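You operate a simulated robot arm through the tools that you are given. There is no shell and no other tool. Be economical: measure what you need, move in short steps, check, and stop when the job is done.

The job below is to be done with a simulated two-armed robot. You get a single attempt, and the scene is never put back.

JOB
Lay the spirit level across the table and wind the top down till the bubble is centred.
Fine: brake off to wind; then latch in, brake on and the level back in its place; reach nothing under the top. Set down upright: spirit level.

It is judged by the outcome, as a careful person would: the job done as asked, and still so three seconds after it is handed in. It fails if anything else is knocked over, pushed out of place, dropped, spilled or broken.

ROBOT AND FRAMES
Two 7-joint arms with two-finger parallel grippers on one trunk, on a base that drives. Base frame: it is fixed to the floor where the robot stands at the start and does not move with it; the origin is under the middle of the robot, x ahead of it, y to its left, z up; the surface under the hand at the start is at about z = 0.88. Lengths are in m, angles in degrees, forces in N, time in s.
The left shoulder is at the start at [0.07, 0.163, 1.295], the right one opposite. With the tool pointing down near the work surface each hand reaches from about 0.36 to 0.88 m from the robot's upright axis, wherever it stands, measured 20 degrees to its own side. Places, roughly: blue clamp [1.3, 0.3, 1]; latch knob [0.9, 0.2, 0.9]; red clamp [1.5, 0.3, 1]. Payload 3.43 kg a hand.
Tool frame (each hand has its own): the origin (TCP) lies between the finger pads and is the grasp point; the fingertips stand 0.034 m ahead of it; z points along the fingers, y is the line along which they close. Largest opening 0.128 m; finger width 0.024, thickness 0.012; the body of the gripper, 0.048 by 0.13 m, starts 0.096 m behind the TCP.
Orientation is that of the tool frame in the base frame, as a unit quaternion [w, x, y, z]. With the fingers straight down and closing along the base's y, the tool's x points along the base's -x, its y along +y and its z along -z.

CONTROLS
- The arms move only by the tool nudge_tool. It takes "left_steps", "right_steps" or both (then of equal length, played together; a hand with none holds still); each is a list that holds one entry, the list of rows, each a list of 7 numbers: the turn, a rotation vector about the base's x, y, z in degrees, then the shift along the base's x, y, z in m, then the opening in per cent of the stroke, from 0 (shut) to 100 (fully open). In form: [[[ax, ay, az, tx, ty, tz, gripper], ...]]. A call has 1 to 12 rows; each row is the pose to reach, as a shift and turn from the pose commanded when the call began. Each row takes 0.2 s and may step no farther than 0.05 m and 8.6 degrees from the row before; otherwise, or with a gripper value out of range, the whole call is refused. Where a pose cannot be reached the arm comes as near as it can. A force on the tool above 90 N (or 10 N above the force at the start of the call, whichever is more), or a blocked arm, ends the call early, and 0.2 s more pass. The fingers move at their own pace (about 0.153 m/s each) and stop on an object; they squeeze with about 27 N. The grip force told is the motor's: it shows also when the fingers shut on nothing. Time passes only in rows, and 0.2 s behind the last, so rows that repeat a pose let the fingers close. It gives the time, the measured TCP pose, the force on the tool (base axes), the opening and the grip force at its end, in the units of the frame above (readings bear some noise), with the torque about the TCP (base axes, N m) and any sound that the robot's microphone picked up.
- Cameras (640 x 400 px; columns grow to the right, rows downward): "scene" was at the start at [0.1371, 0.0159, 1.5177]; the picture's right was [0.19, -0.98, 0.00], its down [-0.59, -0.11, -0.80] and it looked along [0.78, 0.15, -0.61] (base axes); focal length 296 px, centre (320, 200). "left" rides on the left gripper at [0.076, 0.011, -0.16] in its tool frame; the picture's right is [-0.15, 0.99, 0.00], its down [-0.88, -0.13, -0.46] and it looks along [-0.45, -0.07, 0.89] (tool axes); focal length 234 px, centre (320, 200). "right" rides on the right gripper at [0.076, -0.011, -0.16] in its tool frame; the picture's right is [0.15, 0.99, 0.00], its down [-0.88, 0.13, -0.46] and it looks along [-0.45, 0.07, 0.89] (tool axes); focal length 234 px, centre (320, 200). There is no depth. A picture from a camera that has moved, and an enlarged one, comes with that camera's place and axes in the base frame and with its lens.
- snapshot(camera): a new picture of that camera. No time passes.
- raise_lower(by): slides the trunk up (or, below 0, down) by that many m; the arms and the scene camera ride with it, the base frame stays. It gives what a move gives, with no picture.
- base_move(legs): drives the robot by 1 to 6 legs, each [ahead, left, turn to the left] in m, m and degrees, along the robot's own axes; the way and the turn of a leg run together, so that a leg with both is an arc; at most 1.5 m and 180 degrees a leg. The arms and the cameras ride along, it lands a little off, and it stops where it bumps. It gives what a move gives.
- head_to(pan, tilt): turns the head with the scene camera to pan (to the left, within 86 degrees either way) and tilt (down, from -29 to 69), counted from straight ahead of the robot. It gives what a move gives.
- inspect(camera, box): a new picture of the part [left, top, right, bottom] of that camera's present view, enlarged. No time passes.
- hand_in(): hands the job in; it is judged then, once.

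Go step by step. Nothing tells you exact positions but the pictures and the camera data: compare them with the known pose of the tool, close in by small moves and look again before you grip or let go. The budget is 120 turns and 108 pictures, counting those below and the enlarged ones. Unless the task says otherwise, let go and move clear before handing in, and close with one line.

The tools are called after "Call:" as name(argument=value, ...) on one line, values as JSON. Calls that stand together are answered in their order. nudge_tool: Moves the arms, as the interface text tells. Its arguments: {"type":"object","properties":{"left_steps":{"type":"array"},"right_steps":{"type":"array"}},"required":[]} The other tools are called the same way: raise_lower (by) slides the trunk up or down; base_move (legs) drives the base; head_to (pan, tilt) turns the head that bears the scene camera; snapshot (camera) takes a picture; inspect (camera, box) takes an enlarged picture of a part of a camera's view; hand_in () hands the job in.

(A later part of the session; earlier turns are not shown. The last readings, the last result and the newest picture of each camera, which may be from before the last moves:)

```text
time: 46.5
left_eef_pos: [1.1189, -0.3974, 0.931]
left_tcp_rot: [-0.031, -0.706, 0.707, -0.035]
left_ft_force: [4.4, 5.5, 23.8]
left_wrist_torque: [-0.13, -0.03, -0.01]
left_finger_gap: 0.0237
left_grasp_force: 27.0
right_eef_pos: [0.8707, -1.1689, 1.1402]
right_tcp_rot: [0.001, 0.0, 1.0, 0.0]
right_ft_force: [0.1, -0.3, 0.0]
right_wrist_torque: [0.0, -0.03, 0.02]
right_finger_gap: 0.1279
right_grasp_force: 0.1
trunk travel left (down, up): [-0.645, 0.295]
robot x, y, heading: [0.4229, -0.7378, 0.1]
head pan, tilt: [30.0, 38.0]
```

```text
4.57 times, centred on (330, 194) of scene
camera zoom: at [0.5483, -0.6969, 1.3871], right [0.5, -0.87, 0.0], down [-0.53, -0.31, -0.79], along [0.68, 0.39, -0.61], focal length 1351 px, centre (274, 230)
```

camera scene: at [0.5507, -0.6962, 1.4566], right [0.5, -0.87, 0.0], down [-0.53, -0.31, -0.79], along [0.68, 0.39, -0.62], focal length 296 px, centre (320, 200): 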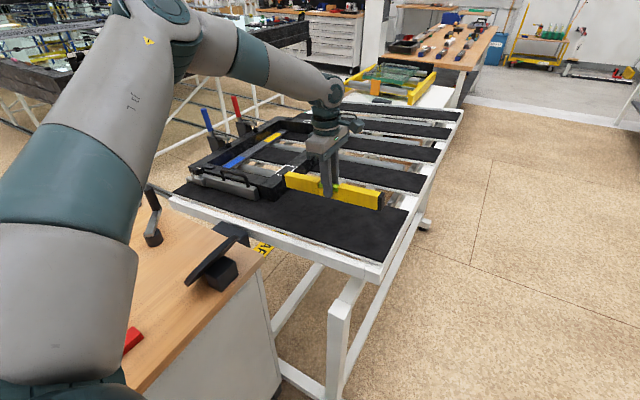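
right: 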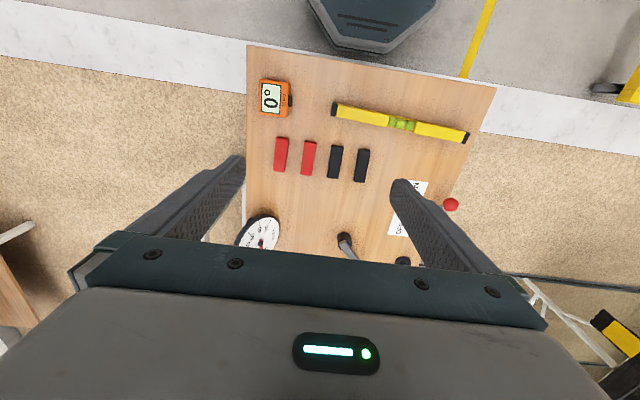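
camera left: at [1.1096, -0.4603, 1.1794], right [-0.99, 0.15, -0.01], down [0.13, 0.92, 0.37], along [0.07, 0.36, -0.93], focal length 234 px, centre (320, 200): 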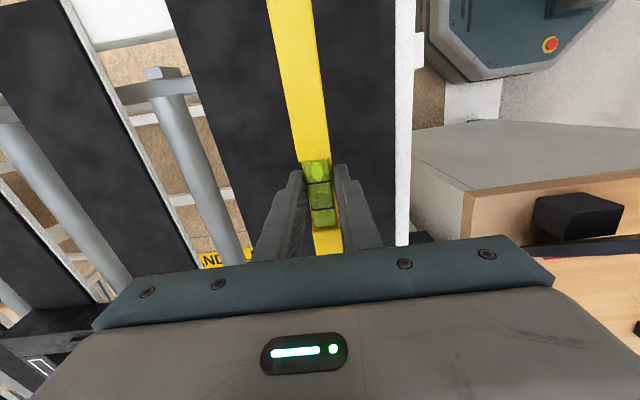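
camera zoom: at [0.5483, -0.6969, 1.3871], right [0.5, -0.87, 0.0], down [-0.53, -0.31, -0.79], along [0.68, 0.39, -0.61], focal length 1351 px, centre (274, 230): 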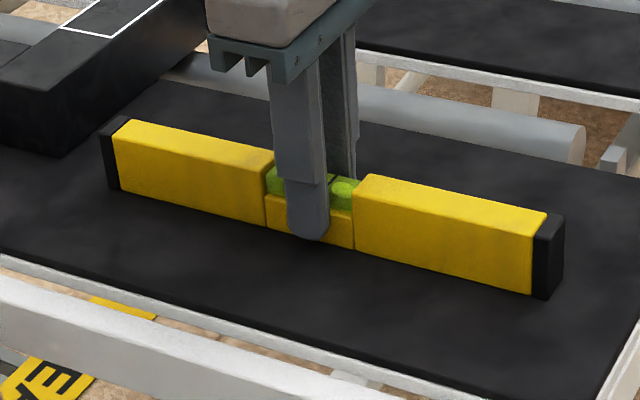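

Seated flat on the slat. Ease off the load, open and lift away.

Call:
nudge_tool(left_steps=[[[0, 0, 0, 0, 0, 0.004, 0], [0, 0, 0, 0, 0, 0.004, 15], [0, 0, 0, 0, 0, 0.004, 35], [0, 0, 0, 0, 0, 0.004, 45], [0, 0, 0, 0, 0, 0.004, 45], [0, 0, 0, 0, 0, 0.04, 45], [0, 0, 0, 0, 0, 0.085, 45], [0, 0, 0, 0, 0, 0.13, 45]]])

Call:
raise_lower(by=0.2)

Call:
inspect(camera="scene", box=[240, 150, 440, 275])

```text
time: 48.3
left_eef_pos: [1.1166, -0.3991, 1.0567]
left_tcp_rot: [-0.034, -0.705, 0.707, -0.032]
left_ft_force: [0.5, 0.4, 0.1]
left_wrist_torque: [0.0, 0.0, 0.0]
left_finger_gap: 0.0578
left_grasp_force: 0.0
right_eef_pos: [0.8711, -1.1692, 1.1403]
right_tcp_rot: [0.001, 0.001, 1.0, 0.0]
right_ft_force: [-0.4, 0.2, 1.0]
right_wrist_torque: [-0.04, -0.07, 0.01]
right_finger_gap: 0.1278
right_grasp_force: 0.0
trunk travel left (down, up): [-0.645, 0.295]
robot x, y, heading: [0.425, -0.7403, -0.4]
head pan, tilt: [30.0, 38.0]
```

```text
time: 50.5
left_eef_pos: [1.119, -0.398, 1.2558]
left_tcp_rot: [-0.034, -0.706, 0.707, -0.033]
left_ft_force: [-0.2, -0.7, 0.0]
left_wrist_torque: [-0.03, 0.0, 0.0]
left_finger_gap: 0.0575
left_grasp_force: 0.2
right_eef_pos: [0.8742, -1.1695, 1.3412]
right_tcp_rot: [0.0, 0.0, 1.0, 0.001]
right_ft_force: [-0.4, -0.5, 0.0]
right_wrist_torque: [0.0, 0.01, -0.02]
right_finger_gap: 0.1279
right_grasp_force: 0.0
trunk travel left (down, up): [-0.845, 0.095]
robot x, y, heading: [0.4247, -0.744, 0.1]
head pan, tilt: [30.0, 38.0]
```

```text
3.20 times, centred on (340, 212) of scene
camera zoom: at [0.5507, -0.6964, 1.5865], right [0.5, -0.87, 0.0], down [-0.53, -0.31, -0.79], along [0.68, 0.39, -0.62], focal length 946 px, centre (256, 160)
```

zoom: 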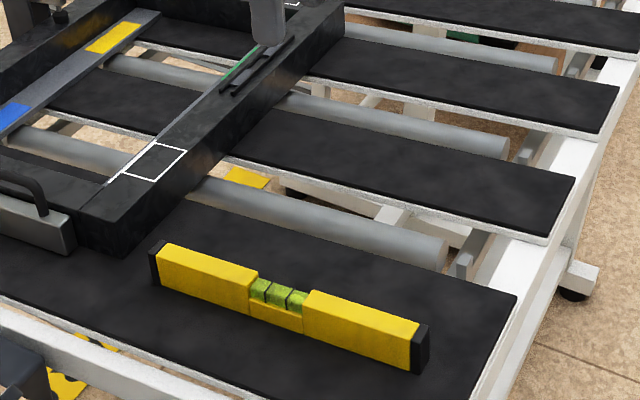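

The level lies across the front slat, bubble at the high end. From a spot right of the bench (≈(0.55,−0.67), turned 40° left) the left arm should reach crank, brake and latch, so I'll drive there.

Call:
base_move(legs=[[0.12, 0.07, 0], [0, 0, 40]])

Call:
head_to(pan=25, tilt=45)

Call:
snapshot(camera="scene")

Call:
snapshot(camera="left")

```text
time: 53.7
left_eef_pos: [0.8559, 0.0377, 1.2562]
left_tcp_rot: [0.021, 0.905, -0.424, 0.042]
left_ft_force: [-0.2, 0.0, 0.5]
left_wrist_torque: [-0.01, -0.04, 0.01]
left_finger_gap: 0.0577
left_grasp_force: 0.1
right_eef_pos: [1.1644, -0.7093, 1.3398]
right_tcp_rot: [0.001, -0.342, 0.94, 0.0]
right_ft_force: [-0.4, 0.0, 0.0]
right_wrist_torque: [-0.02, -0.02, -0.01]
right_finger_gap: 0.1282
right_grasp_force: 0.0
trunk travel left (down, up): [-0.845, 0.095]
robot x, y, heading: [0.5412, -0.6653, 40.0]
head pan, tilt: [30.0, 38.0]
```

```text
time: 54.4
left_eef_pos: [0.8556, 0.0381, 1.256]
left_tcp_rot: [0.021, 0.905, -0.423, 0.042]
left_ft_force: [-0.3, -0.6, -0.5]
left_wrist_torque: [-0.03, -0.04, 0.01]
left_finger_gap: 0.0576
left_grasp_force: 0.1
right_eef_pos: [1.164, -0.7086, 1.3405]
right_tcp_rot: [0.0, -0.341, 0.94, 0.0]
right_ft_force: [0.2, -1.2, -0.4]
right_wrist_torque: [0.03, 0.04, 0.0]
right_finger_gap: 0.1281
right_grasp_force: 0.1
trunk travel left (down, up): [-0.845, 0.095]
robot x, y, heading: [0.5467, -0.6682, 39.9]
head pan, tilt: [25.0, 45.0]
```

```text
78 pictures are left
camera scene: at [0.6186, -0.5632, 1.5763], right [0.91, -0.42, 0.0], down [-0.3, -0.64, -0.71], along [0.3, 0.64, -0.71], focal length 296 px, centre (320, 200)
```

scene: 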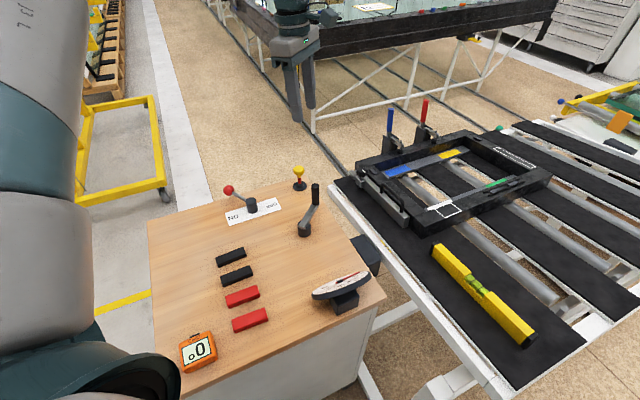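

```text
77 pictures are left
camera left: at [0.8862, -0.0151, 1.4214], right [-0.85, -0.52, -0.01], down [-0.49, 0.79, 0.37], along [-0.18, 0.32, -0.93], focal length 234 px, centre (320, 200)
```

left: 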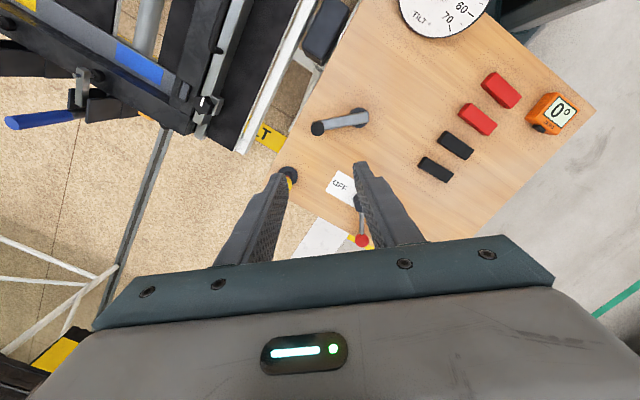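

I can see everything from here. Ball of brake lever ≈(0.645,0.196,0.92), hub ≈(0.695,0.112); lever is on the ON side. I'll undo the hand's tilt, close the fingers and move behind the lever, lowering the trunk.

Call:
nudge_tool(left_steps=[[[2.2, 1.8, 0, -0.04, 0.02, 0, 20], [4.37, 3.66, 0, -0.08, 0.04, 0, 0], [4.37, 3.66, 0, -0.12, 0.06, 0, 0], [4.37, 3.66, 0, -0.16, 0.08, 0, 0], [4.37, 3.66, 0, -0.2, 0.1, 0, 0], [4.37, 3.66, 0, -0.24, 0.12, 0, 0], [4.37, 3.66, 0, -0.24, 0.12, 0, 0]]])

Call:
raise_lower(by=-0.16)

Call:
snapshot(camera="left")

Call:
snapshot(camera="scene")

```text
time: 56.0
left_eef_pos: [0.6162, 0.157, 1.2568]
left_tcp_rot: [0.0, 0.906, -0.424, -0.003]
left_ft_force: [-0.2, -0.3, 0.0]
left_wrist_torque: [0.02, -0.01, 0.01]
left_finger_gap: 0.0
left_grasp_force: 27.1
right_eef_pos: [1.1652, -0.7093, 1.3398]
right_tcp_rot: [0.0, -0.342, 0.94, 0.0]
right_ft_force: [-0.1, -0.1, 0.6]
right_wrist_torque: [0.0, 0.07, -0.02]
right_finger_gap: 0.1283
right_grasp_force: 0.1
trunk travel left (down, up): [-0.845, 0.095]
robot x, y, heading: [0.542, -0.666, 39.8]
head pan, tilt: [25.0, 45.0]
```

```text
time: 57.8
left_eef_pos: [0.6158, 0.1576, 1.0951]
left_tcp_rot: [-0.001, 0.906, -0.424, -0.003]
left_ft_force: [0.3, 0.1, -0.3]
left_wrist_torque: [0.02, 0.02, 0.01]
left_finger_gap: 0.0003
left_grasp_force: 27.0
right_eef_pos: [1.1647, -0.7094, 1.1805]
right_tcp_rot: [0.001, -0.341, 0.94, 0.001]
right_ft_force: [0.1, 0.7, -0.5]
right_wrist_torque: [-0.02, -0.01, -0.01]
right_finger_gap: 0.128
right_grasp_force: 0.1
trunk travel left (down, up): [-0.685, 0.255]
robot x, y, heading: [0.5431, -0.6706, 40.0]
head pan, tilt: [25.0, 45.0]
```

```text
76 pictures are left
camera left: at [0.6574, 0.0918, 1.2549], right [-0.85, -0.52, 0.0], down [-0.46, 0.76, 0.46], along [-0.24, 0.39, -0.89], focal length 234 px, centre (320, 200)
```

left: 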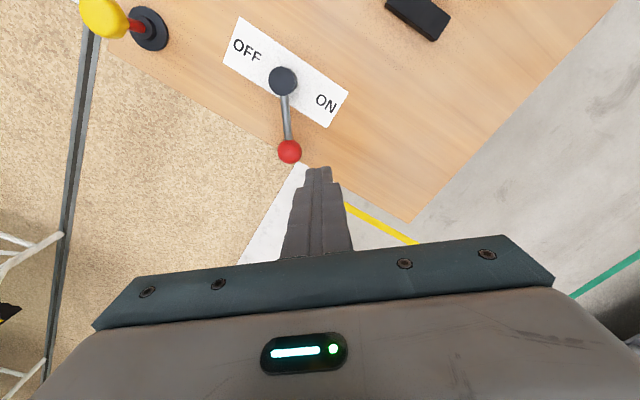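

```text
75 pictures are left
camera scene: at [0.6185, -0.5634, 1.4164], right [0.91, -0.42, 0.0], down [-0.3, -0.64, -0.71], along [0.3, 0.64, -0.71], focal length 296 px, centre (320, 200)
```

scene: 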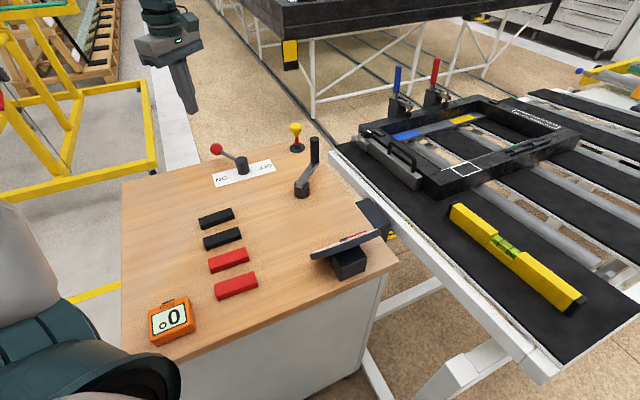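

Ball and hub confirmed. Descend with closed fingers on the ON side of the lever, then push it round toward OFF.

Call:
nudge_tool(left_steps=[[[0, 0, 0, 0, 0, -0.045, 0], [0, 0, 0, 0, 0, -0.09, 0], [0, 0, 0, 0, 0, -0.13, 0], [0, 0, 0, 0, 0, -0.155, 0], [0, 0, 0, 0, 0, -0.155, 0]]])

Call:
nudge_tool(left_steps=[[[0, 0, 0, 0.025, 0.007, 0, 0], [0, 0, 0, 0.042, 0.021, 0, 0], [0, 0, 0, 0.059, 0.0285, 0, 0], [0, 0, 0, 0.078, 0.031, 0, 0], [0, 0, 0, 0.097, 0.029, 0, 0], [0, 0, 0, 0.097, 0.029, 0, 0]]])

Call:
snapshot(camera="left")

Call:
inspect(camera="scene", box=[150, 90, 350, 215])

```text
time: 59.0
left_eef_pos: [0.6155, 0.1563, 0.9403]
left_tcp_rot: [-0.001, 0.906, -0.424, -0.003]
left_ft_force: [0.3, -0.4, 0.1]
left_wrist_torque: [0.03, -0.02, -0.02]
left_finger_gap: 0.0
left_grasp_force: 26.7
right_eef_pos: [1.1653, -0.7096, 1.18]
right_tcp_rot: [0.0, -0.341, 0.94, 0.0]
right_ft_force: [0.0, 0.4, 0.5]
right_wrist_torque: [0.01, 0.0, -0.01]
right_finger_gap: 0.1281
right_grasp_force: 0.0
trunk travel left (down, up): [-0.685, 0.255]
robot x, y, heading: [0.5432, -0.6692, 39.9]
head pan, tilt: [25.0, 45.0]
```

```text
time: 60.4
left_eef_pos: [0.7161, 0.1865, 0.9403]
left_tcp_rot: [0.0, 0.906, -0.424, -0.001]
left_ft_force: [-1.4, -4.8, -1.9]
left_wrist_torque: [-0.08, 0.05, -0.03]
left_finger_gap: 0.0
left_grasp_force: 27.2
right_eef_pos: [1.1645, -0.7085, 1.182]
right_tcp_rot: [0.001, -0.341, 0.94, 0.0]
right_ft_force: [-0.4, -0.1, 0.2]
right_wrist_torque: [-0.01, 0.0, -0.02]
right_finger_gap: 0.1282
right_grasp_force: 0.0
trunk travel left (down, up): [-0.685, 0.255]
robot x, y, heading: [0.5447, -0.666, 39.9]
head pan, tilt: [25.0, 45.0]
```

```text
74 pictures are left
camera left: at [0.7562, 0.1207, 1.1002], right [-0.85, -0.52, 0.0], down [-0.46, 0.76, 0.46], along [-0.24, 0.39, -0.89], focal length 234 px, centre (320, 200)
```

left: 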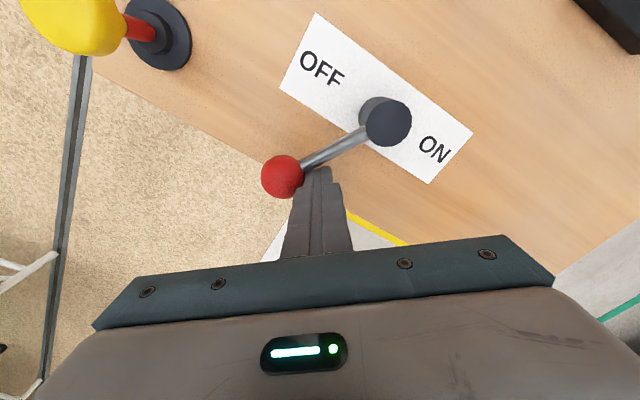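

```text
3.20 times, centred on (250, 152) of scene
camera zoom: at [0.6181, -0.5636, 1.4163], right [0.91, -0.42, 0.0], down [-0.3, -0.64, -0.71], along [0.3, 0.64, -0.71], focal length 946 px, centre (544, 352)
```

zoom: 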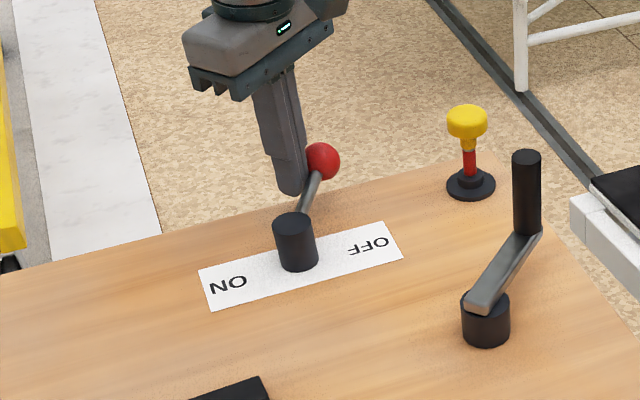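

The lever has swung to about 59°. I'll push a little more to see whether it's at its stop.

Call:
nudge_tool(left_steps=[[[0, 0, 0, 0.006, -0.002, 0, 0], [0, 0, 0, 0.012, -0.005, 0, 0], [0, 0, 0, 0.012, -0.005, 0, 0]]])

Call:
snapshot(camera="left")

```text
time: 61.2
left_eef_pos: [0.7201, 0.1842, 0.9416]
left_tcp_rot: [-0.002, 0.907, -0.421, -0.004]
left_ft_force: [-25.2, 13.9, 7.9]
left_wrist_torque: [0.24, 0.35, 0.18]
left_finger_gap: 0.0
left_grasp_force: 27.0
right_eef_pos: [1.1617, -0.7071, 1.1825]
right_tcp_rot: [0.002, -0.343, 0.939, -0.001]
right_ft_force: [-0.2, 0.4, 0.0]
right_wrist_torque: [0.0, 0.03, 0.0]
right_finger_gap: 0.1281
right_grasp_force: 0.0
trunk travel left (down, up): [-0.685, 0.255]
robot x, y, heading: [0.5446, -0.6672, 39.8]
head pan, tilt: [25.0, 45.0]
```

```text
72 pictures are left
camera left: at [0.7603, 0.1183, 1.0999], right [-0.85, -0.53, 0.0], down [-0.47, 0.75, 0.46], along [-0.24, 0.39, -0.89], focal length 234 px, centre (320, 200)
```

left: 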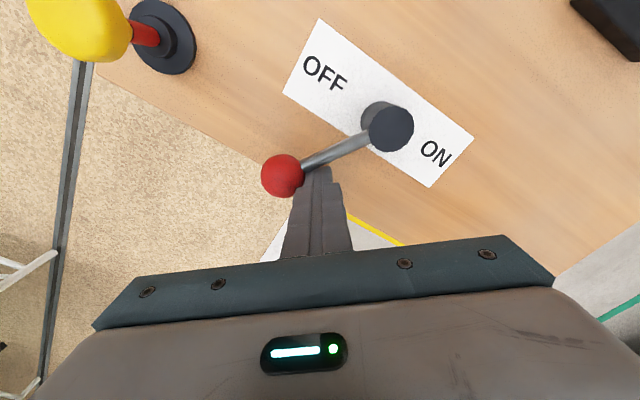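

The brake is against its OFF stop. Back off, lift, and go over the crank handle (≈(0.876,0.021), top z≈0.99).

Call:
nudge_tool(left_steps=[[[0, 0, 0, -0.02, 0.007, 0, 0], [0, 0, 0, -0.03, 0.01, 0.04, 0], [0, 0, 0, -0.02, 0.01, 0.085, 0], [0, 0, 0, 0.01, -0.01, 0.115, 30], [0, 0, 0, 0.045, -0.04, 0.125, 50], [0, 0, 0, 0.08, -0.075, 0.125, 50], [0, 0, 0, 0.115, -0.11, 0.125, 50], [0, 0, 0, 0.148, -0.145, 0.125, 50], [0, 0, 0, 0.155, -0.161, 0.125, 50], [0, 0, 0, 0.155, -0.161, 0.125, 50]]])

Call:
snapshot(camera="left")

Call:
inspect(camera="scene", box=[190, 90, 390, 215])

```text
time: 63.4
left_eef_pos: [0.8811, 0.0197, 1.0662]
left_tcp_rot: [-0.001, 0.906, -0.424, -0.004]
left_ft_force: [-0.8, -0.2, 0.0]
left_wrist_torque: [-0.01, -0.03, -0.01]
left_finger_gap: 0.0641
left_grasp_force: 0.1
right_eef_pos: [1.1651, -0.7091, 1.1808]
right_tcp_rot: [0.001, -0.341, 0.94, 0.001]
right_ft_force: [-0.6, -0.4, -0.2]
right_wrist_torque: [0.0, 0.02, 0.02]
right_finger_gap: 0.128
right_grasp_force: 0.1
trunk travel left (down, up): [-0.685, 0.255]
robot x, y, heading: [0.5419, -0.6675, 39.8]
head pan, tilt: [25.0, 45.0]
```

```text
71 pictures are left
camera left: at [0.9214, -0.0459, 1.2258], right [-0.85, -0.52, 0.0], down [-0.46, 0.76, 0.46], along [-0.24, 0.39, -0.89], focal length 234 px, centre (320, 200)
```

left: 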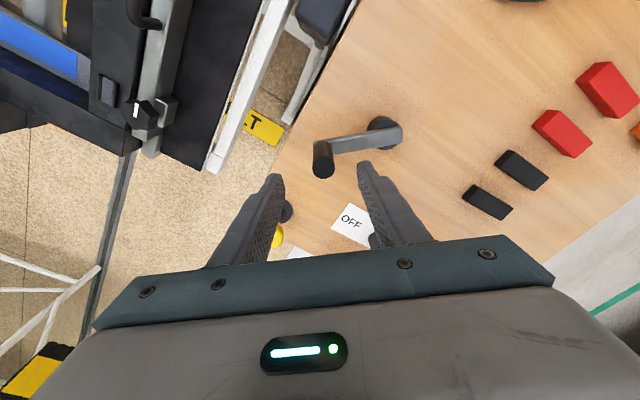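

```text
3.20 times, centred on (290, 152) of scene
camera zoom: at [0.6186, -0.5635, 1.4163], right [0.91, -0.42, 0.0], down [-0.3, -0.64, -0.71], along [0.3, 0.64, -0.71], focal length 946 px, centre (416, 352)
```

zoom: 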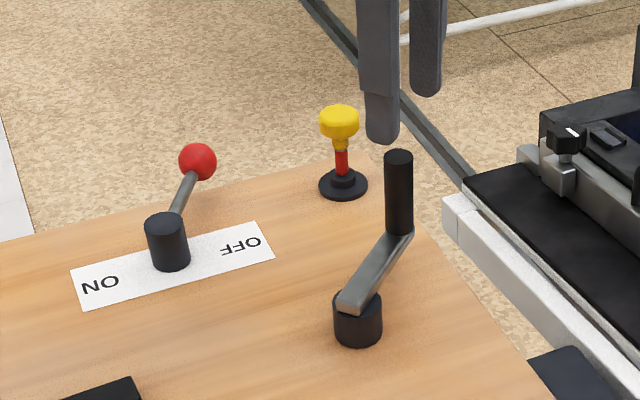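

Handle ≈(0.876,0.026), z 0.918–0.99; hub ≈(0.815,−0.047), radius ≈0.095. Descend around the handle and grip.

Call:
nudge_tool(left_steps=[[[0, 0, 0, -0.005, 0.006, -0.04, 50], [0, 0, 0, -0.005, 0.006, -0.075, 50], [0, 0, 0, -0.005, 0.006, -0.098, 50], [0, 0, 0, -0.005, 0.006, -0.098, 20], [0, 0, 0, -0.005, 0.006, -0.098, 0], [0, 0, 0, -0.005, 0.006, -0.098, 0]]])

Call:
snapshot(camera="left")

Call:
inspect(camera="scene", box=[400, 180, 600, 305])

Call:
inspect(camera="scene", box=[300, 210, 400, 272])

```text
time: 64.8
left_eef_pos: [0.8733, 0.0248, 0.9687]
left_tcp_rot: [0.0, 0.906, -0.423, -0.003]
left_ft_force: [-13.9, -16.6, -12.2]
left_wrist_torque: [1.37, -1.56, 0.0]
left_finger_gap: 0.0238
left_grasp_force: 45.2
right_eef_pos: [1.1627, -0.7098, 1.1815]
right_tcp_rot: [0.001, -0.341, 0.94, 0.0]
right_ft_force: [0.4, 1.0, -1.0]
right_wrist_torque: [0.0, 0.0, 0.0]
right_finger_gap: 0.128
right_grasp_force: 0.0
trunk travel left (down, up): [-0.685, 0.255]
robot x, y, heading: [0.5429, -0.6674, 40.0]
head pan, tilt: [25.0, 45.0]
```

```text
69 pictures are left
camera left: at [0.9136, -0.0412, 1.1285], right [-0.85, -0.52, 0.0], down [-0.46, 0.76, 0.46], along [-0.24, 0.39, -0.89], focal length 234 px, centre (320, 200)
```

left: 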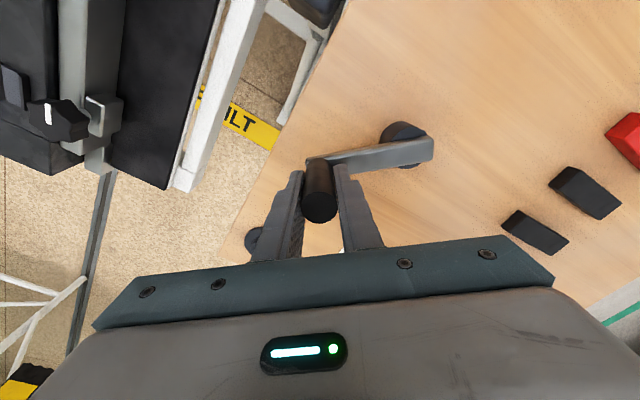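

```text
3.20 times, centred on (500, 242) of scene
camera zoom: at [0.6167, -0.5649, 1.4163], right [0.91, -0.42, 0.0], down [-0.3, -0.64, -0.71], along [0.3, 0.64, -0.71], focal length 946 px, centre (-256, 64)
```

zoom: 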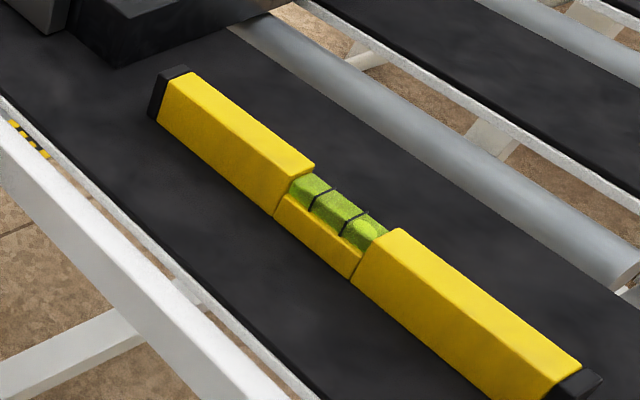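

```text
6.40 times, centred on (350, 241) of scene
camera zoom: at [0.6167, -0.5649, 1.4163], right [0.91, -0.42, 0.0], down [-0.3, -0.64, -0.71], along [0.3, 0.64, -0.71], focal length 1891 px, centre (128, -62)
```

zoom: 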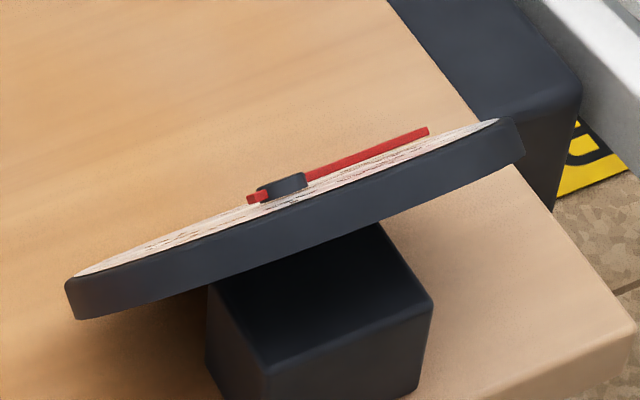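

Handle gripped. I'll try about 50° clockwise (seen from above) and watch force, dial and bubble.

Call:
nudge_tool(left_steps=[[[0, 0, 0, 0.0083, -0.0129, 0, 0], [0, 0, 0, 0.0175, -0.0256, 0, 0], [0, 0, 0, 0.0269, -0.0471, 0, 0], [0, 0, 0, 0.0304, -0.0704, 0, 0], [0, 0, 0, 0.0304, -0.0704, 0, 0]]])

Call:
snapshot(camera="left")

Call:
inspect(camera="scene", box=[400, 180, 600, 305])

```text
time: 66.0
left_eef_pos: [0.898, -0.0442, 0.9723]
left_tcp_rot: [0.001, 0.905, -0.426, -0.001]
left_ft_force: [33.7, -2.3, -25.9]
left_wrist_torque: [0.79, -0.51, -0.16]
left_finger_gap: 0.0235
left_grasp_force: 44.9
left hand out of reach, approached as far as the arm can: row 1, 2, 3, 4, 5
right_eef_pos: [1.171, -0.708, 1.1763]
right_tcp_rot: [-0.003, -0.34, 0.94, 0.0]
right_ft_force: [0.0, 0.8, 1.0]
right_wrist_torque: [0.02, 0.0, 0.0]
right_finger_gap: 0.128
right_grasp_force: 0.0
trunk travel left (down, up): [-0.685, 0.255]
robot x, y, heading: [0.543, -0.6696, 39.9]
head pan, tilt: [25.0, 45.0]
```

```text
66 pictures are left
camera left: at [0.9377, -0.1098, 1.1319], right [-0.86, -0.52, 0.0], down [-0.46, 0.76, 0.46], along [-0.24, 0.39, -0.89], focal length 234 px, centre (320, 200)
```

left: 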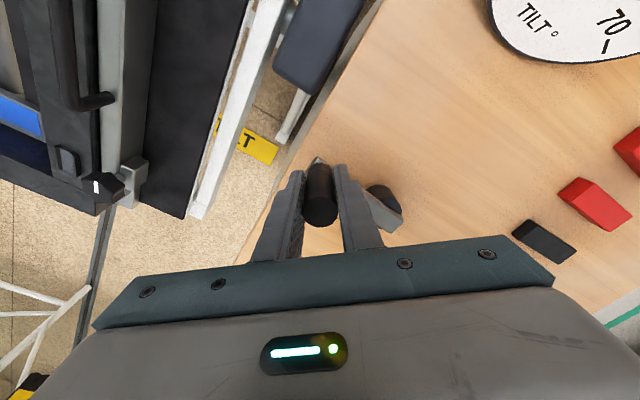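

```text
3.20 times, centred on (500, 242) of scene
camera zoom: at [0.6262, -0.5612, 1.4155], right [0.9, -0.43, 0.0], down [-0.3, -0.64, -0.7], along [0.3, 0.64, -0.71], focal length 946 px, centre (-256, 64)
```

zoom: 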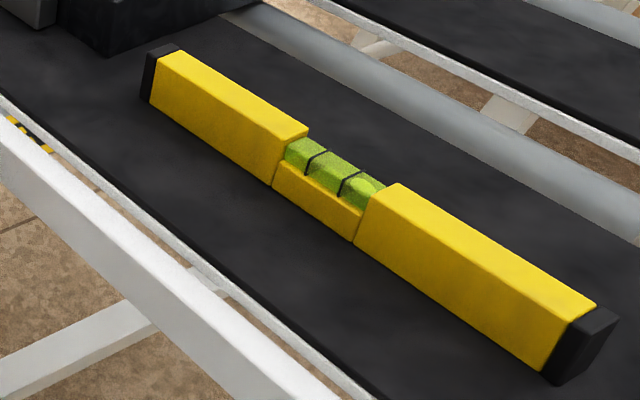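

The crank turns. The wrist limit interferes, so I'll release, lift, turn the hand by −85° to a freer yaw, and regrip.

Call:
nudge_tool(left_steps=[[[0, 0, 0, 0, 0, 0, 25], [0, 0, 0, 0, 0, 0, 50], [0, 0, 0, 0, 0, 0.04, 50], [0, 0, 0, 0, 0, 0.08, 50], [0, 0, -8.5, 0, 0, 0.09, 50], [0, 0, -17, 0, 0, 0.09, 50], [0, 0, -25.5, 0, 0, 0.09, 50], [0, 0, -34, 0, 0, 0.09, 50], [0, 0, -42.5, 0, 0, 0.09, 50], [0, 0, -51, 0, 0, 0.09, 50], [0, 0, -59.5, 0, 0, 0.09, 50], [0, 0, -68, 0, 0, 0.09, 50]]])

Call:
nudge_tool(left_steps=[[[0, 0, -8.5, 0, 0, 0, 50], [0, 0, -17, 0, 0, 0, 50], [0, 0, -17, 0, 0, 0, 50]]])

Call:
snapshot(camera="left")

Call:
snapshot(camera="scene")

```text
time: 68.6
left_eef_pos: [0.8884, -0.0424, 1.0644]
left_tcp_rot: [0.001, -0.514, 0.858, 0.002]
left_ft_force: [-0.2, 0.0, -0.9]
left_wrist_torque: [0.02, -0.03, 0.0]
left_finger_gap: 0.0638
left_grasp_force: 0.1
right_eef_pos: [1.1647, -0.7086, 1.1822]
right_tcp_rot: [-0.001, -0.341, 0.94, 0.0]
right_ft_force: [-0.3, -0.2, 0.4]
right_wrist_torque: [-0.01, -0.01, -0.01]
right_finger_gap: 0.1279
right_grasp_force: 0.1
trunk travel left (down, up): [-0.685, 0.255]
robot x, y, heading: [0.5379, -0.6713, 40.0]
head pan, tilt: [25.0, 45.0]
```

```text
time: 69.4
left_eef_pos: [0.8881, -0.0428, 1.0654]
left_tcp_rot: [0.003, -0.382, 0.924, 0.002]
left_ft_force: [-0.2, -0.1, 0.3]
left_wrist_torque: [-0.03, -0.02, 0.0]
left_finger_gap: 0.0639
left_grasp_force: 0.0
right_eef_pos: [1.1663, -0.7088, 1.1801]
right_tcp_rot: [0.0, -0.341, 0.94, 0.001]
right_ft_force: [0.4, -0.3, 0.4]
right_wrist_torque: [0.0, 0.01, -0.02]
right_finger_gap: 0.1279
right_grasp_force: 0.1
trunk travel left (down, up): [-0.685, 0.255]
robot x, y, heading: [0.5467, -0.669, 39.9]
head pan, tilt: [25.0, 45.0]
```

```text
64 pictures are left
camera left: at [0.8275, -0.09, 1.2232], right [-0.59, 0.81, 0.0], down [0.72, 0.53, 0.46], along [0.37, 0.27, -0.89], focal length 234 px, centre (320, 200)
```

left: 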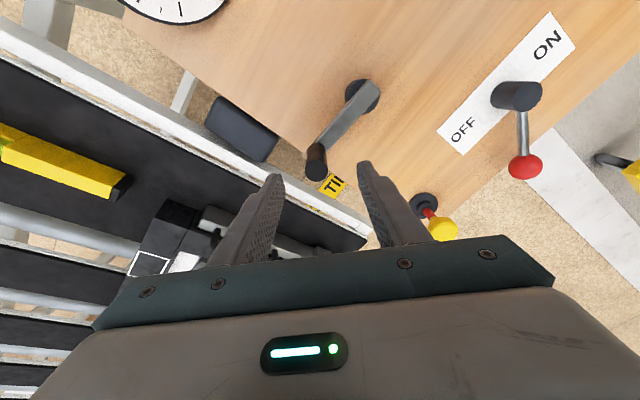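

```text
63 pictures are left
camera scene: at [0.6186, -0.5633, 1.4163], right [0.91, -0.42, 0.0], down [-0.3, -0.64, -0.71], along [0.3, 0.64, -0.71], focal length 296 px, centre (320, 200)
```

scene: 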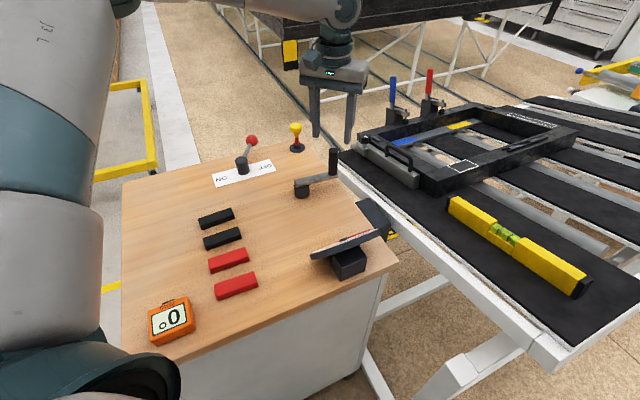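

Handle now ≈(0.896,−0.044), hub ≈(0.812,−0.040), r≈0.086. Lower and regrip.

Call:
nudge_tool(left_steps=[[[0, 0, 0, 0.007, -0.001, -0.04, 50], [0, 0, 0, 0.007, -0.001, -0.075, 50], [0, 0, 0, 0.007, -0.001, -0.097, 50], [0, 0, 0, 0.007, -0.001, -0.097, 20], [0, 0, 0, 0.007, -0.001, -0.097, 0], [0, 0, 0, 0.007, -0.001, -0.097, 0]]])

Call:
snapshot(camera="left")

```text
time: 70.8
left_eef_pos: [0.8913, -0.0481, 0.9708]
left_tcp_rot: [0.002, -0.38, 0.925, 0.001]
left_ft_force: [10.3, -16.6, -5.3]
left_wrist_torque: [-0.13, -0.27, -0.4]
left_finger_gap: 0.0239
left_grasp_force: 45.2
left hand out of reach, approached as far as the arm can: row 3, 4, 5, 6
right_eef_pos: [1.1673, -0.7112, 1.1792]
right_tcp_rot: [-0.001, -0.341, 0.94, 0.001]
right_ft_force: [0.2, -0.3, -0.8]
right_wrist_torque: [0.0, 0.01, 0.0]
right_finger_gap: 0.128
right_grasp_force: 0.0
trunk travel left (down, up): [-0.685, 0.255]
robot x, y, heading: [0.5443, -0.6711, 39.8]
head pan, tilt: [25.0, 45.0]
```

```text
62 pictures are left
camera left: at [0.8294, -0.0939, 1.1306], right [-0.59, 0.81, 0.0], down [0.72, 0.53, 0.46], along [0.37, 0.27, -0.89], focal length 234 px, centre (320, 200)
```

left: 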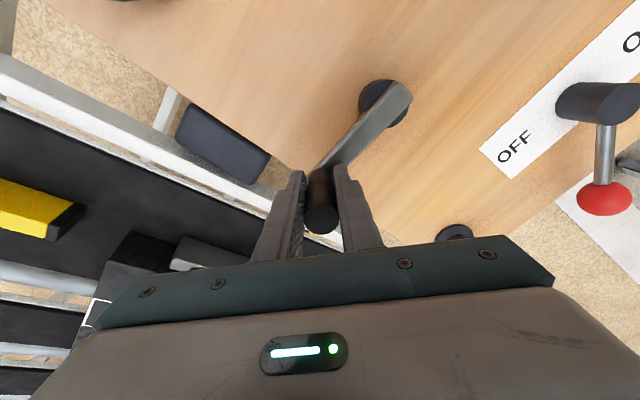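

Still reach-limited at this trunk height. I'll release, lift, lower the trunk by 0.1 and regrip.

Call:
nudge_tool(left_steps=[[[0, 0, 0, 0, 0, 0, 25], [0, 0, 0, 0, 0, 0, 50], [0, 0, 0, 0, 0, 0.045, 50], [0, 0, 0, 0, 0, 0.09, 50], [0, 0, 0, 0.002, 0.003, 0.135, 50], [0, 0, 0, 0.003, 0.004, 0.18, 50], [0, 0, 0, 0.003, 0.004, 0.18, 50]]])

Call:
raise_lower(by=-0.1)

Call:
snapshot(camera="left")

Call:
snapshot(camera="scene")

```text
time: 72.4
left_eef_pos: [0.892, -0.0401, 1.1517]
left_tcp_rot: [0.002, -0.382, 0.924, 0.002]
left_ft_force: [0.1, 0.0, -0.1]
left_wrist_torque: [-0.01, -0.01, 0.01]
left_finger_gap: 0.0641
left_grasp_force: 0.0
right_eef_pos: [1.1657, -0.7084, 1.1812]
right_tcp_rot: [0.0, -0.341, 0.94, 0.0]
right_ft_force: [-0.6, 0.2, 0.3]
right_wrist_torque: [-0.03, 0.0, -0.01]
right_finger_gap: 0.1278
right_grasp_force: 0.1
trunk travel left (down, up): [-0.685, 0.255]
robot x, y, heading: [0.5455, -0.6665, 39.8]
head pan, tilt: [25.0, 45.0]
```

```text
time: 73.7
left_eef_pos: [0.8914, -0.0409, 1.0509]
left_tcp_rot: [0.003, -0.381, 0.924, 0.001]
left_ft_force: [-0.1, -0.1, 0.0]
left_wrist_torque: [0.0, -0.01, 0.02]
left_finger_gap: 0.0638
left_grasp_force: 0.1
right_eef_pos: [1.1636, -0.7091, 1.0806]
right_tcp_rot: [0.001, -0.341, 0.94, 0.001]
right_ft_force: [-0.3, 0.4, 0.4]
right_wrist_torque: [0.03, -0.03, -0.03]
right_finger_gap: 0.1279
right_grasp_force: 0.0
trunk travel left (down, up): [-0.585, 0.355]
robot x, y, heading: [0.5461, -0.6697, 40.1]
head pan, tilt: [25.0, 45.0]
```

```text
61 pictures are left
camera left: at [0.8296, -0.087, 1.2098], right [-0.59, 0.8, 0.0], down [0.71, 0.53, 0.46], along [0.37, 0.27, -0.89], focal length 234 px, centre (320, 200)
```

left: 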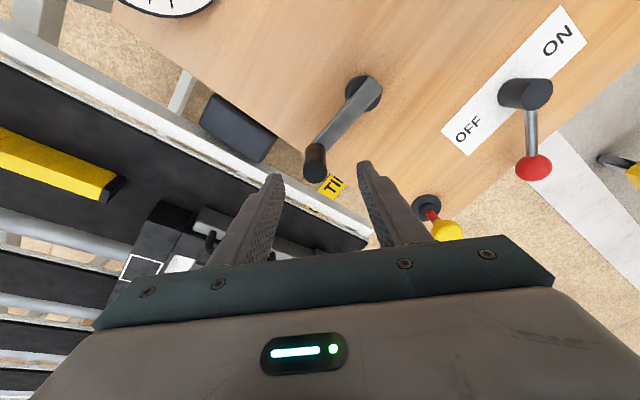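

```text
60 pictures are left
camera scene: at [0.6183, -0.5635, 1.3164], right [0.91, -0.42, 0.0], down [-0.3, -0.64, -0.71], along [0.3, 0.64, -0.71], focal length 296 px, centre (320, 200)
```

scene: 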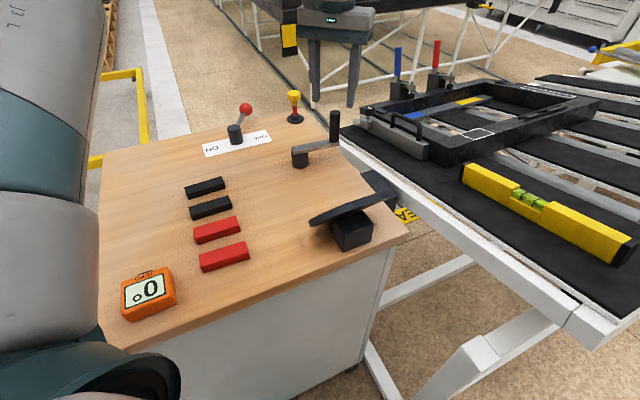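

Handle ≈(0.893,−0.046). Lower and grip again.

Call:
nudge_tool(left_steps=[[[0, 0, 0, 0.002, -0.005, -0.04, 50], [0, 0, 0, 0.002, -0.005, -0.08, 50], [0, 0, 0, 0.002, -0.005, -0.082, 20], [0, 0, 0, 0.002, -0.005, -0.082, 0], [0, 0, 0, 0.002, -0.005, -0.082, 0]]])

Call:
inspect(camera="scene", box=[200, 80, 400, 205])

Call:
inspect(camera="scene", box=[490, 160, 570, 210])

```text
time: 74.9
left_eef_pos: [0.8945, -0.0442, 0.9688]
left_tcp_rot: [0.003, -0.382, 0.924, 0.002]
left_ft_force: [3.3, -3.4, -1.9]
left_wrist_torque: [0.26, -1.3, 0.06]
left_finger_gap: 0.0238
left_grasp_force: 45.3
right_eef_pos: [1.1648, -0.7101, 1.0795]
right_tcp_rot: [0.0, -0.341, 0.94, 0.0]
right_ft_force: [0.2, -0.4, 1.2]
right_wrist_torque: [-0.01, 0.01, -0.03]
right_finger_gap: 0.128
right_grasp_force: 0.0
trunk travel left (down, up): [-0.585, 0.355]
robot x, y, heading: [0.5428, -0.6703, 40.0]
head pan, tilt: [25.0, 45.0]
```

```text
3.20 times, centred on (300, 142) of scene
camera zoom: at [0.6192, -0.5639, 1.3162], right [0.91, -0.42, 0.0], down [-0.3, -0.64, -0.71], along [0.3, 0.64, -0.71], focal length 946 px, centre (384, 384)
```

zoom: 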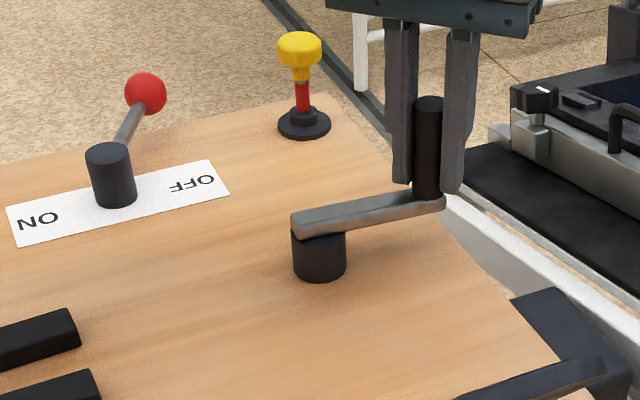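

```text
8.00 times, centred on (530, 185) of scene
camera zoom: at [0.6192, -0.5639, 1.3162], right [0.91, -0.42, 0.0], down [-0.3, -0.64, -0.71], along [0.3, 0.64, -0.71], focal length 2364 px, centre (-1360, 320)
```

zoom: 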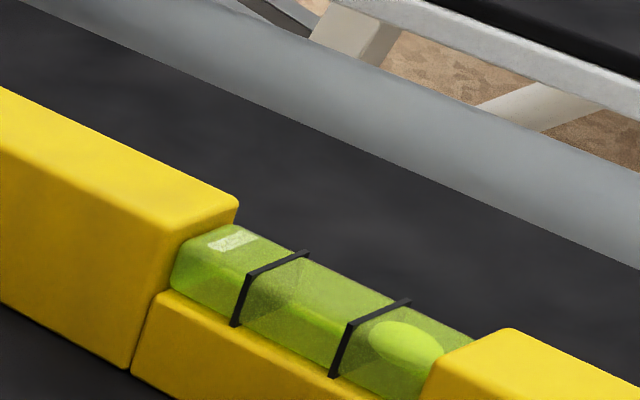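

Gripped with little side force and the bubble is clearly readable, at the right (high) end. Wind a quarter turn clockwise and compare.

Call:
nudge_tool(left_steps=[[[0, 0, 0, -0.0065, -0.0325, 0, 0], [0, 0, 0, -0.0249, -0.0601, 0, 0], [0, 0, 0, -0.0525, -0.0785, 0, 0], [0, 0, 0, -0.085, -0.085, 0, 0], [0, 0, 0, -0.085, -0.085, 0, 0]]])

Call:
inspect(camera="scene", box=[490, 160, 570, 210])

Call:
snapshot(camera="left")

```text
time: 76.1
left_eef_pos: [0.8022, -0.1363, 0.9704]
left_tcp_rot: [-0.001, -0.381, 0.925, 0.001]
left_ft_force: [-18.5, -26.9, -0.6]
left_wrist_torque: [0.52, -0.28, -0.16]
left_finger_gap: 0.0002
left_grasp_force: 32.6
right_eef_pos: [1.1624, -0.7121, 1.0814]
right_tcp_rot: [0.001, -0.342, 0.94, 0.002]
right_ft_force: [0.6, 0.4, -0.3]
right_wrist_torque: [-0.02, 0.0, 0.01]
right_finger_gap: 0.1279
right_grasp_force: 0.0
trunk travel left (down, up): [-0.585, 0.355]
robot x, y, heading: [0.5453, -0.6703, 39.8]
head pan, tilt: [25.0, 45.0]
```

```text
8.00 times, centred on (530, 185) of scene
camera zoom: at [0.6159, -0.5675, 1.3167], right [0.91, -0.42, 0.0], down [-0.3, -0.64, -0.71], along [0.3, 0.64, -0.7], focal length 2364 px, centre (-1360, 320)
```

zoom: 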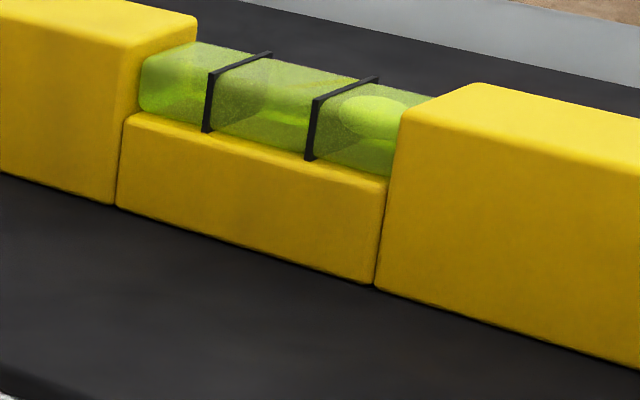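

```text
56 pictures are left
camera left: at [0.7408, -0.1823, 1.1285], right [-0.59, 0.81, 0.0], down [0.72, 0.53, 0.45], along [0.36, 0.27, -0.89], focal length 234 px, centre (320, 200)
```

left: 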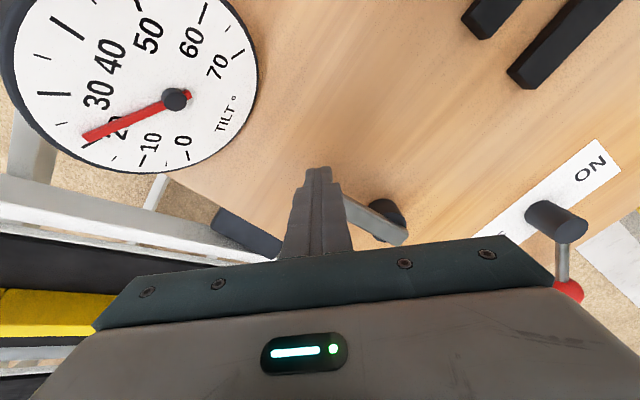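

The handle slipped out and the dial now shows about 20° – clockwise raised the top. Checking the scene before anything else.

Call:
snapshot(camera="scene")

Call:
inspect(camera="left", box=[0, 0, 280, 175])

```text
55 pictures are left
camera scene: at [0.6159, -0.5675, 1.3167], right [0.91, -0.42, 0.0], down [-0.3, -0.64, -0.71], along [0.3, 0.64, -0.7], focal length 296 px, centre (320, 200)
```

scene: 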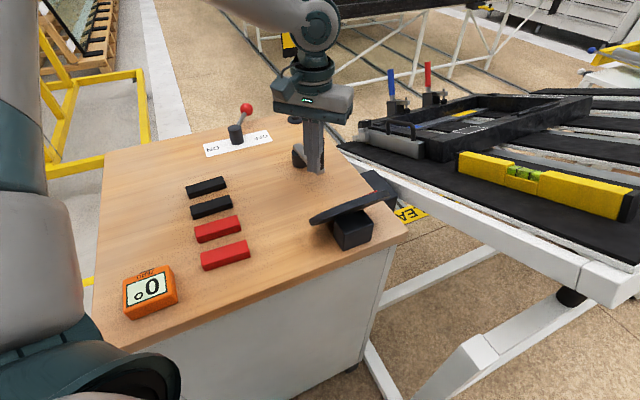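

```text
2.29 times, centred on (140, 88) of left
camera zoom: at [0.7408, -0.1823, 1.1285], right [-0.59, 0.81, 0.0], down [0.72, 0.53, 0.45], along [0.36, 0.27, -0.89], focal length 535 px, centre (731, 457)
```

zoom: 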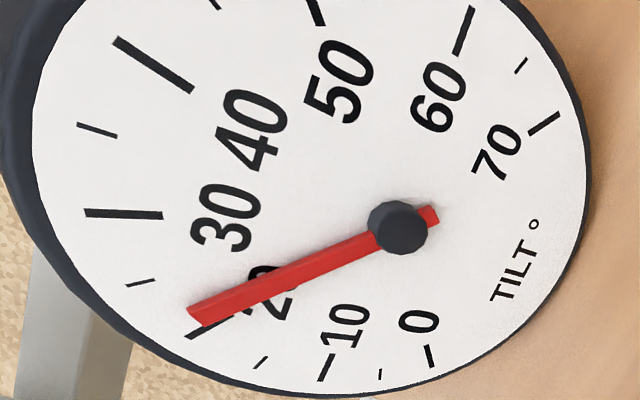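

The dial reads ≈20°; the level has stayed put. Counter-clockwise is "down". I'll free the hand, lift, and re-measure the handle.

Call:
nudge_tool(left_steps=[[[0, 0, 0, -0.01, -0.015, 0, 0], [0, 0, 0, -0.012, -0.018, 0.04, 10], [0, 0, 0, 0, 0, 0.085, 50], [0, 0, 0, 0.02, 0.0, 0.095, 50], [0, 0, 0, 0.02, 0.0, 0.095, 50]]])

Call:
snapshot(camera="left")

Call:
inspect(camera="scene", box=[200, 80, 400, 205])

```text
time: 77.3
left_eef_pos: [0.8299, -0.1294, 1.0609]
left_tcp_rot: [0.002, -0.382, 0.924, 0.002]
left_ft_force: [-0.1, 0.2, 0.3]
left_wrist_torque: [0.02, 0.0, 0.01]
left_finger_gap: 0.0639
left_grasp_force: 0.0
right_eef_pos: [1.1646, -0.7096, 1.0806]
right_tcp_rot: [0.001, -0.342, 0.94, 0.0]
right_ft_force: [0.4, 0.7, 0.3]
right_wrist_torque: [0.01, -0.01, 0.02]
right_finger_gap: 0.128
right_grasp_force: 0.1
trunk travel left (down, up): [-0.585, 0.355]
robot x, y, heading: [0.5401, -0.6687, 40.1]
head pan, tilt: [25.0, 45.0]
```

```text
53 pictures are left
camera left: at [0.7681, -0.1762, 1.2205], right [-0.59, 0.8, 0.0], down [0.71, 0.53, 0.46], along [0.37, 0.28, -0.89], focal length 234 px, centre (320, 200)
```

left: 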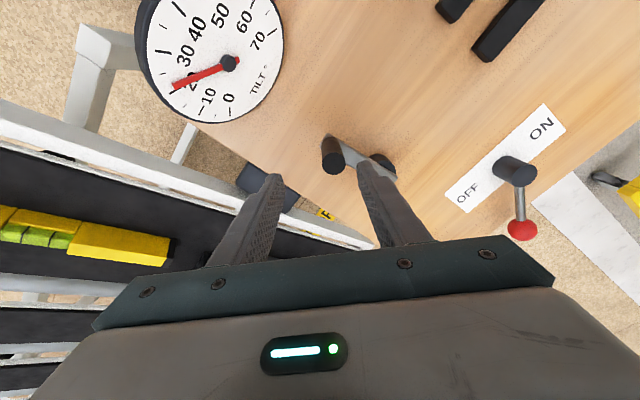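

```text
3.20 times, centred on (300, 142) of scene
camera zoom: at [0.6177, -0.5639, 1.3164], right [0.91, -0.42, 0.0], down [-0.3, -0.64, -0.71], along [0.3, 0.64, -0.71], focal length 946 px, centre (384, 384)
```

zoom: 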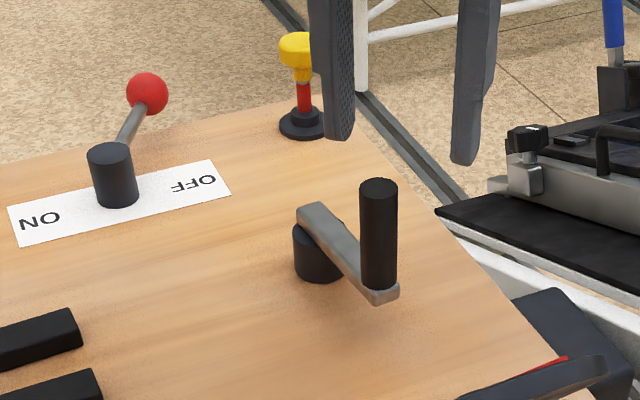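

Handle now ≈(0.824,−0.116); fitted hub ≈(0.810,−0.033), r≈0.085. I'll yaw the hand −90° so the fingers can follow the handle around counter-clockwise, and centre over it.

Call:
nudge_tool(left_steps=[[[0, 0, -8.2, 0, 0, 0.01, 50], [0, 0, -16.4, 0, 0, 0.01, 50], [0, 0, -24.6, 0, 0, 0.01, 50], [0, 0, -32.8, 0, 0, 0.01, 50], [0, 0, -41, 0, 0, 0.01, 50], [0, 0, -49.2, 0, 0, 0.01, 50], [0, 0, -57.4, 0, 0, 0.01, 50], [0, 0, -65.6, 0, 0, 0.01, 50], [0, 0, -73.8, 0, 0.003, 0.01, 50], [0, 0, -82, -0.003, 0.006, 0.01, 50], [0, 0, -90, -0.006, 0.012, 0.01, 50], [0, 0, -90, -0.006, 0.012, 0.01, 50]]])

Call:
snapshot(camera="left")

```text
time: 79.9
left_eef_pos: [0.8225, -0.1184, 1.0729]
left_tcp_rot: [0.002, 0.384, 0.923, 0.0]
left_ft_force: [0.0, -1.5, -0.5]
left_wrist_torque: [0.01, -0.01, 0.0]
left_finger_gap: 0.0641
left_grasp_force: 0.1
right_eef_pos: [1.1652, -0.7092, 1.0805]
right_tcp_rot: [0.001, -0.341, 0.94, 0.001]
right_ft_force: [-0.4, 0.5, 0.2]
right_wrist_torque: [0.0, -0.03, 0.0]
right_finger_gap: 0.1281
right_grasp_force: 0.1
trunk travel left (down, up): [-0.585, 0.355]
robot x, y, heading: [0.5405, -0.6647, 40.4]
head pan, tilt: [25.0, 45.0]
```

```text
51 pictures are left
camera left: at [0.7766, -0.0566, 1.2329], right [0.81, 0.59, 0.0], down [0.53, -0.72, 0.46], along [0.27, -0.37, -0.89], focal length 234 px, centre (320, 200)
```

left: 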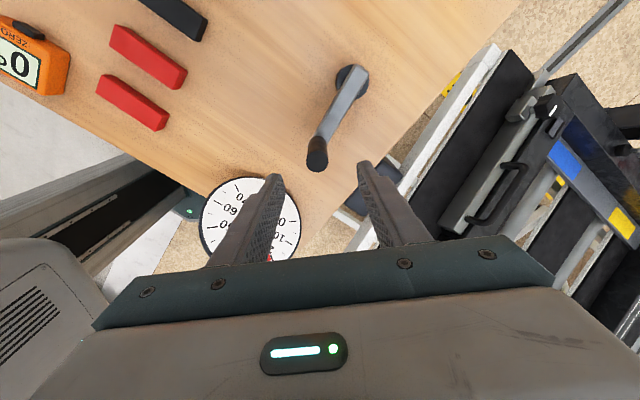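

Centred. Descend and grip.

Call:
nudge_tool(left_steps=[[[0, 0, 0, 0, -0.001, -0.045, 50], [0, 0, 0, 0, -0.001, -0.085, 50], [0, 0, 0, 0, -0.001, -0.105, 50], [0, 0, 0, 0, -0.001, -0.105, 20], [0, 0, 0, 0, -0.001, -0.105, 0], [0, 0, 0, 0, -0.001, -0.105, 0]]])

Call:
snapshot(camera="left")

```text
time: 81.3
left_eef_pos: [0.8217, -0.1208, 0.9673]
left_tcp_rot: [0.001, 0.382, 0.924, -0.001]
left_ft_force: [-10.4, -13.4, -11.1]
left_wrist_torque: [0.33, -0.77, 0.18]
left_finger_gap: 0.0239
left_grasp_force: 44.9
right_eef_pos: [1.1639, -0.7103, 1.0811]
right_tcp_rot: [0.001, -0.342, 0.94, 0.001]
right_ft_force: [-0.2, 0.2, 0.1]
right_wrist_torque: [0.03, 0.0, -0.01]
right_finger_gap: 0.1281
right_grasp_force: 0.1
trunk travel left (down, up): [-0.585, 0.355]
robot x, y, heading: [0.5404, -0.6698, 40.0]
head pan, tilt: [25.0, 45.0]
```

```text
50 pictures are left
camera left: at [0.7753, -0.0588, 1.1266], right [0.8, 0.59, 0.0], down [0.53, -0.71, 0.46], along [0.27, -0.37, -0.89], focal length 234 px, centre (320, 200)
```

left: 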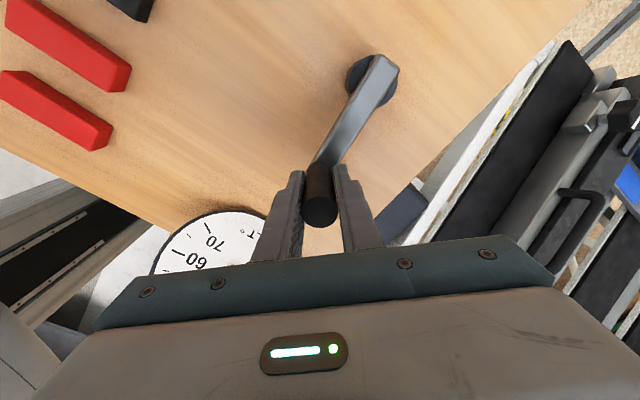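

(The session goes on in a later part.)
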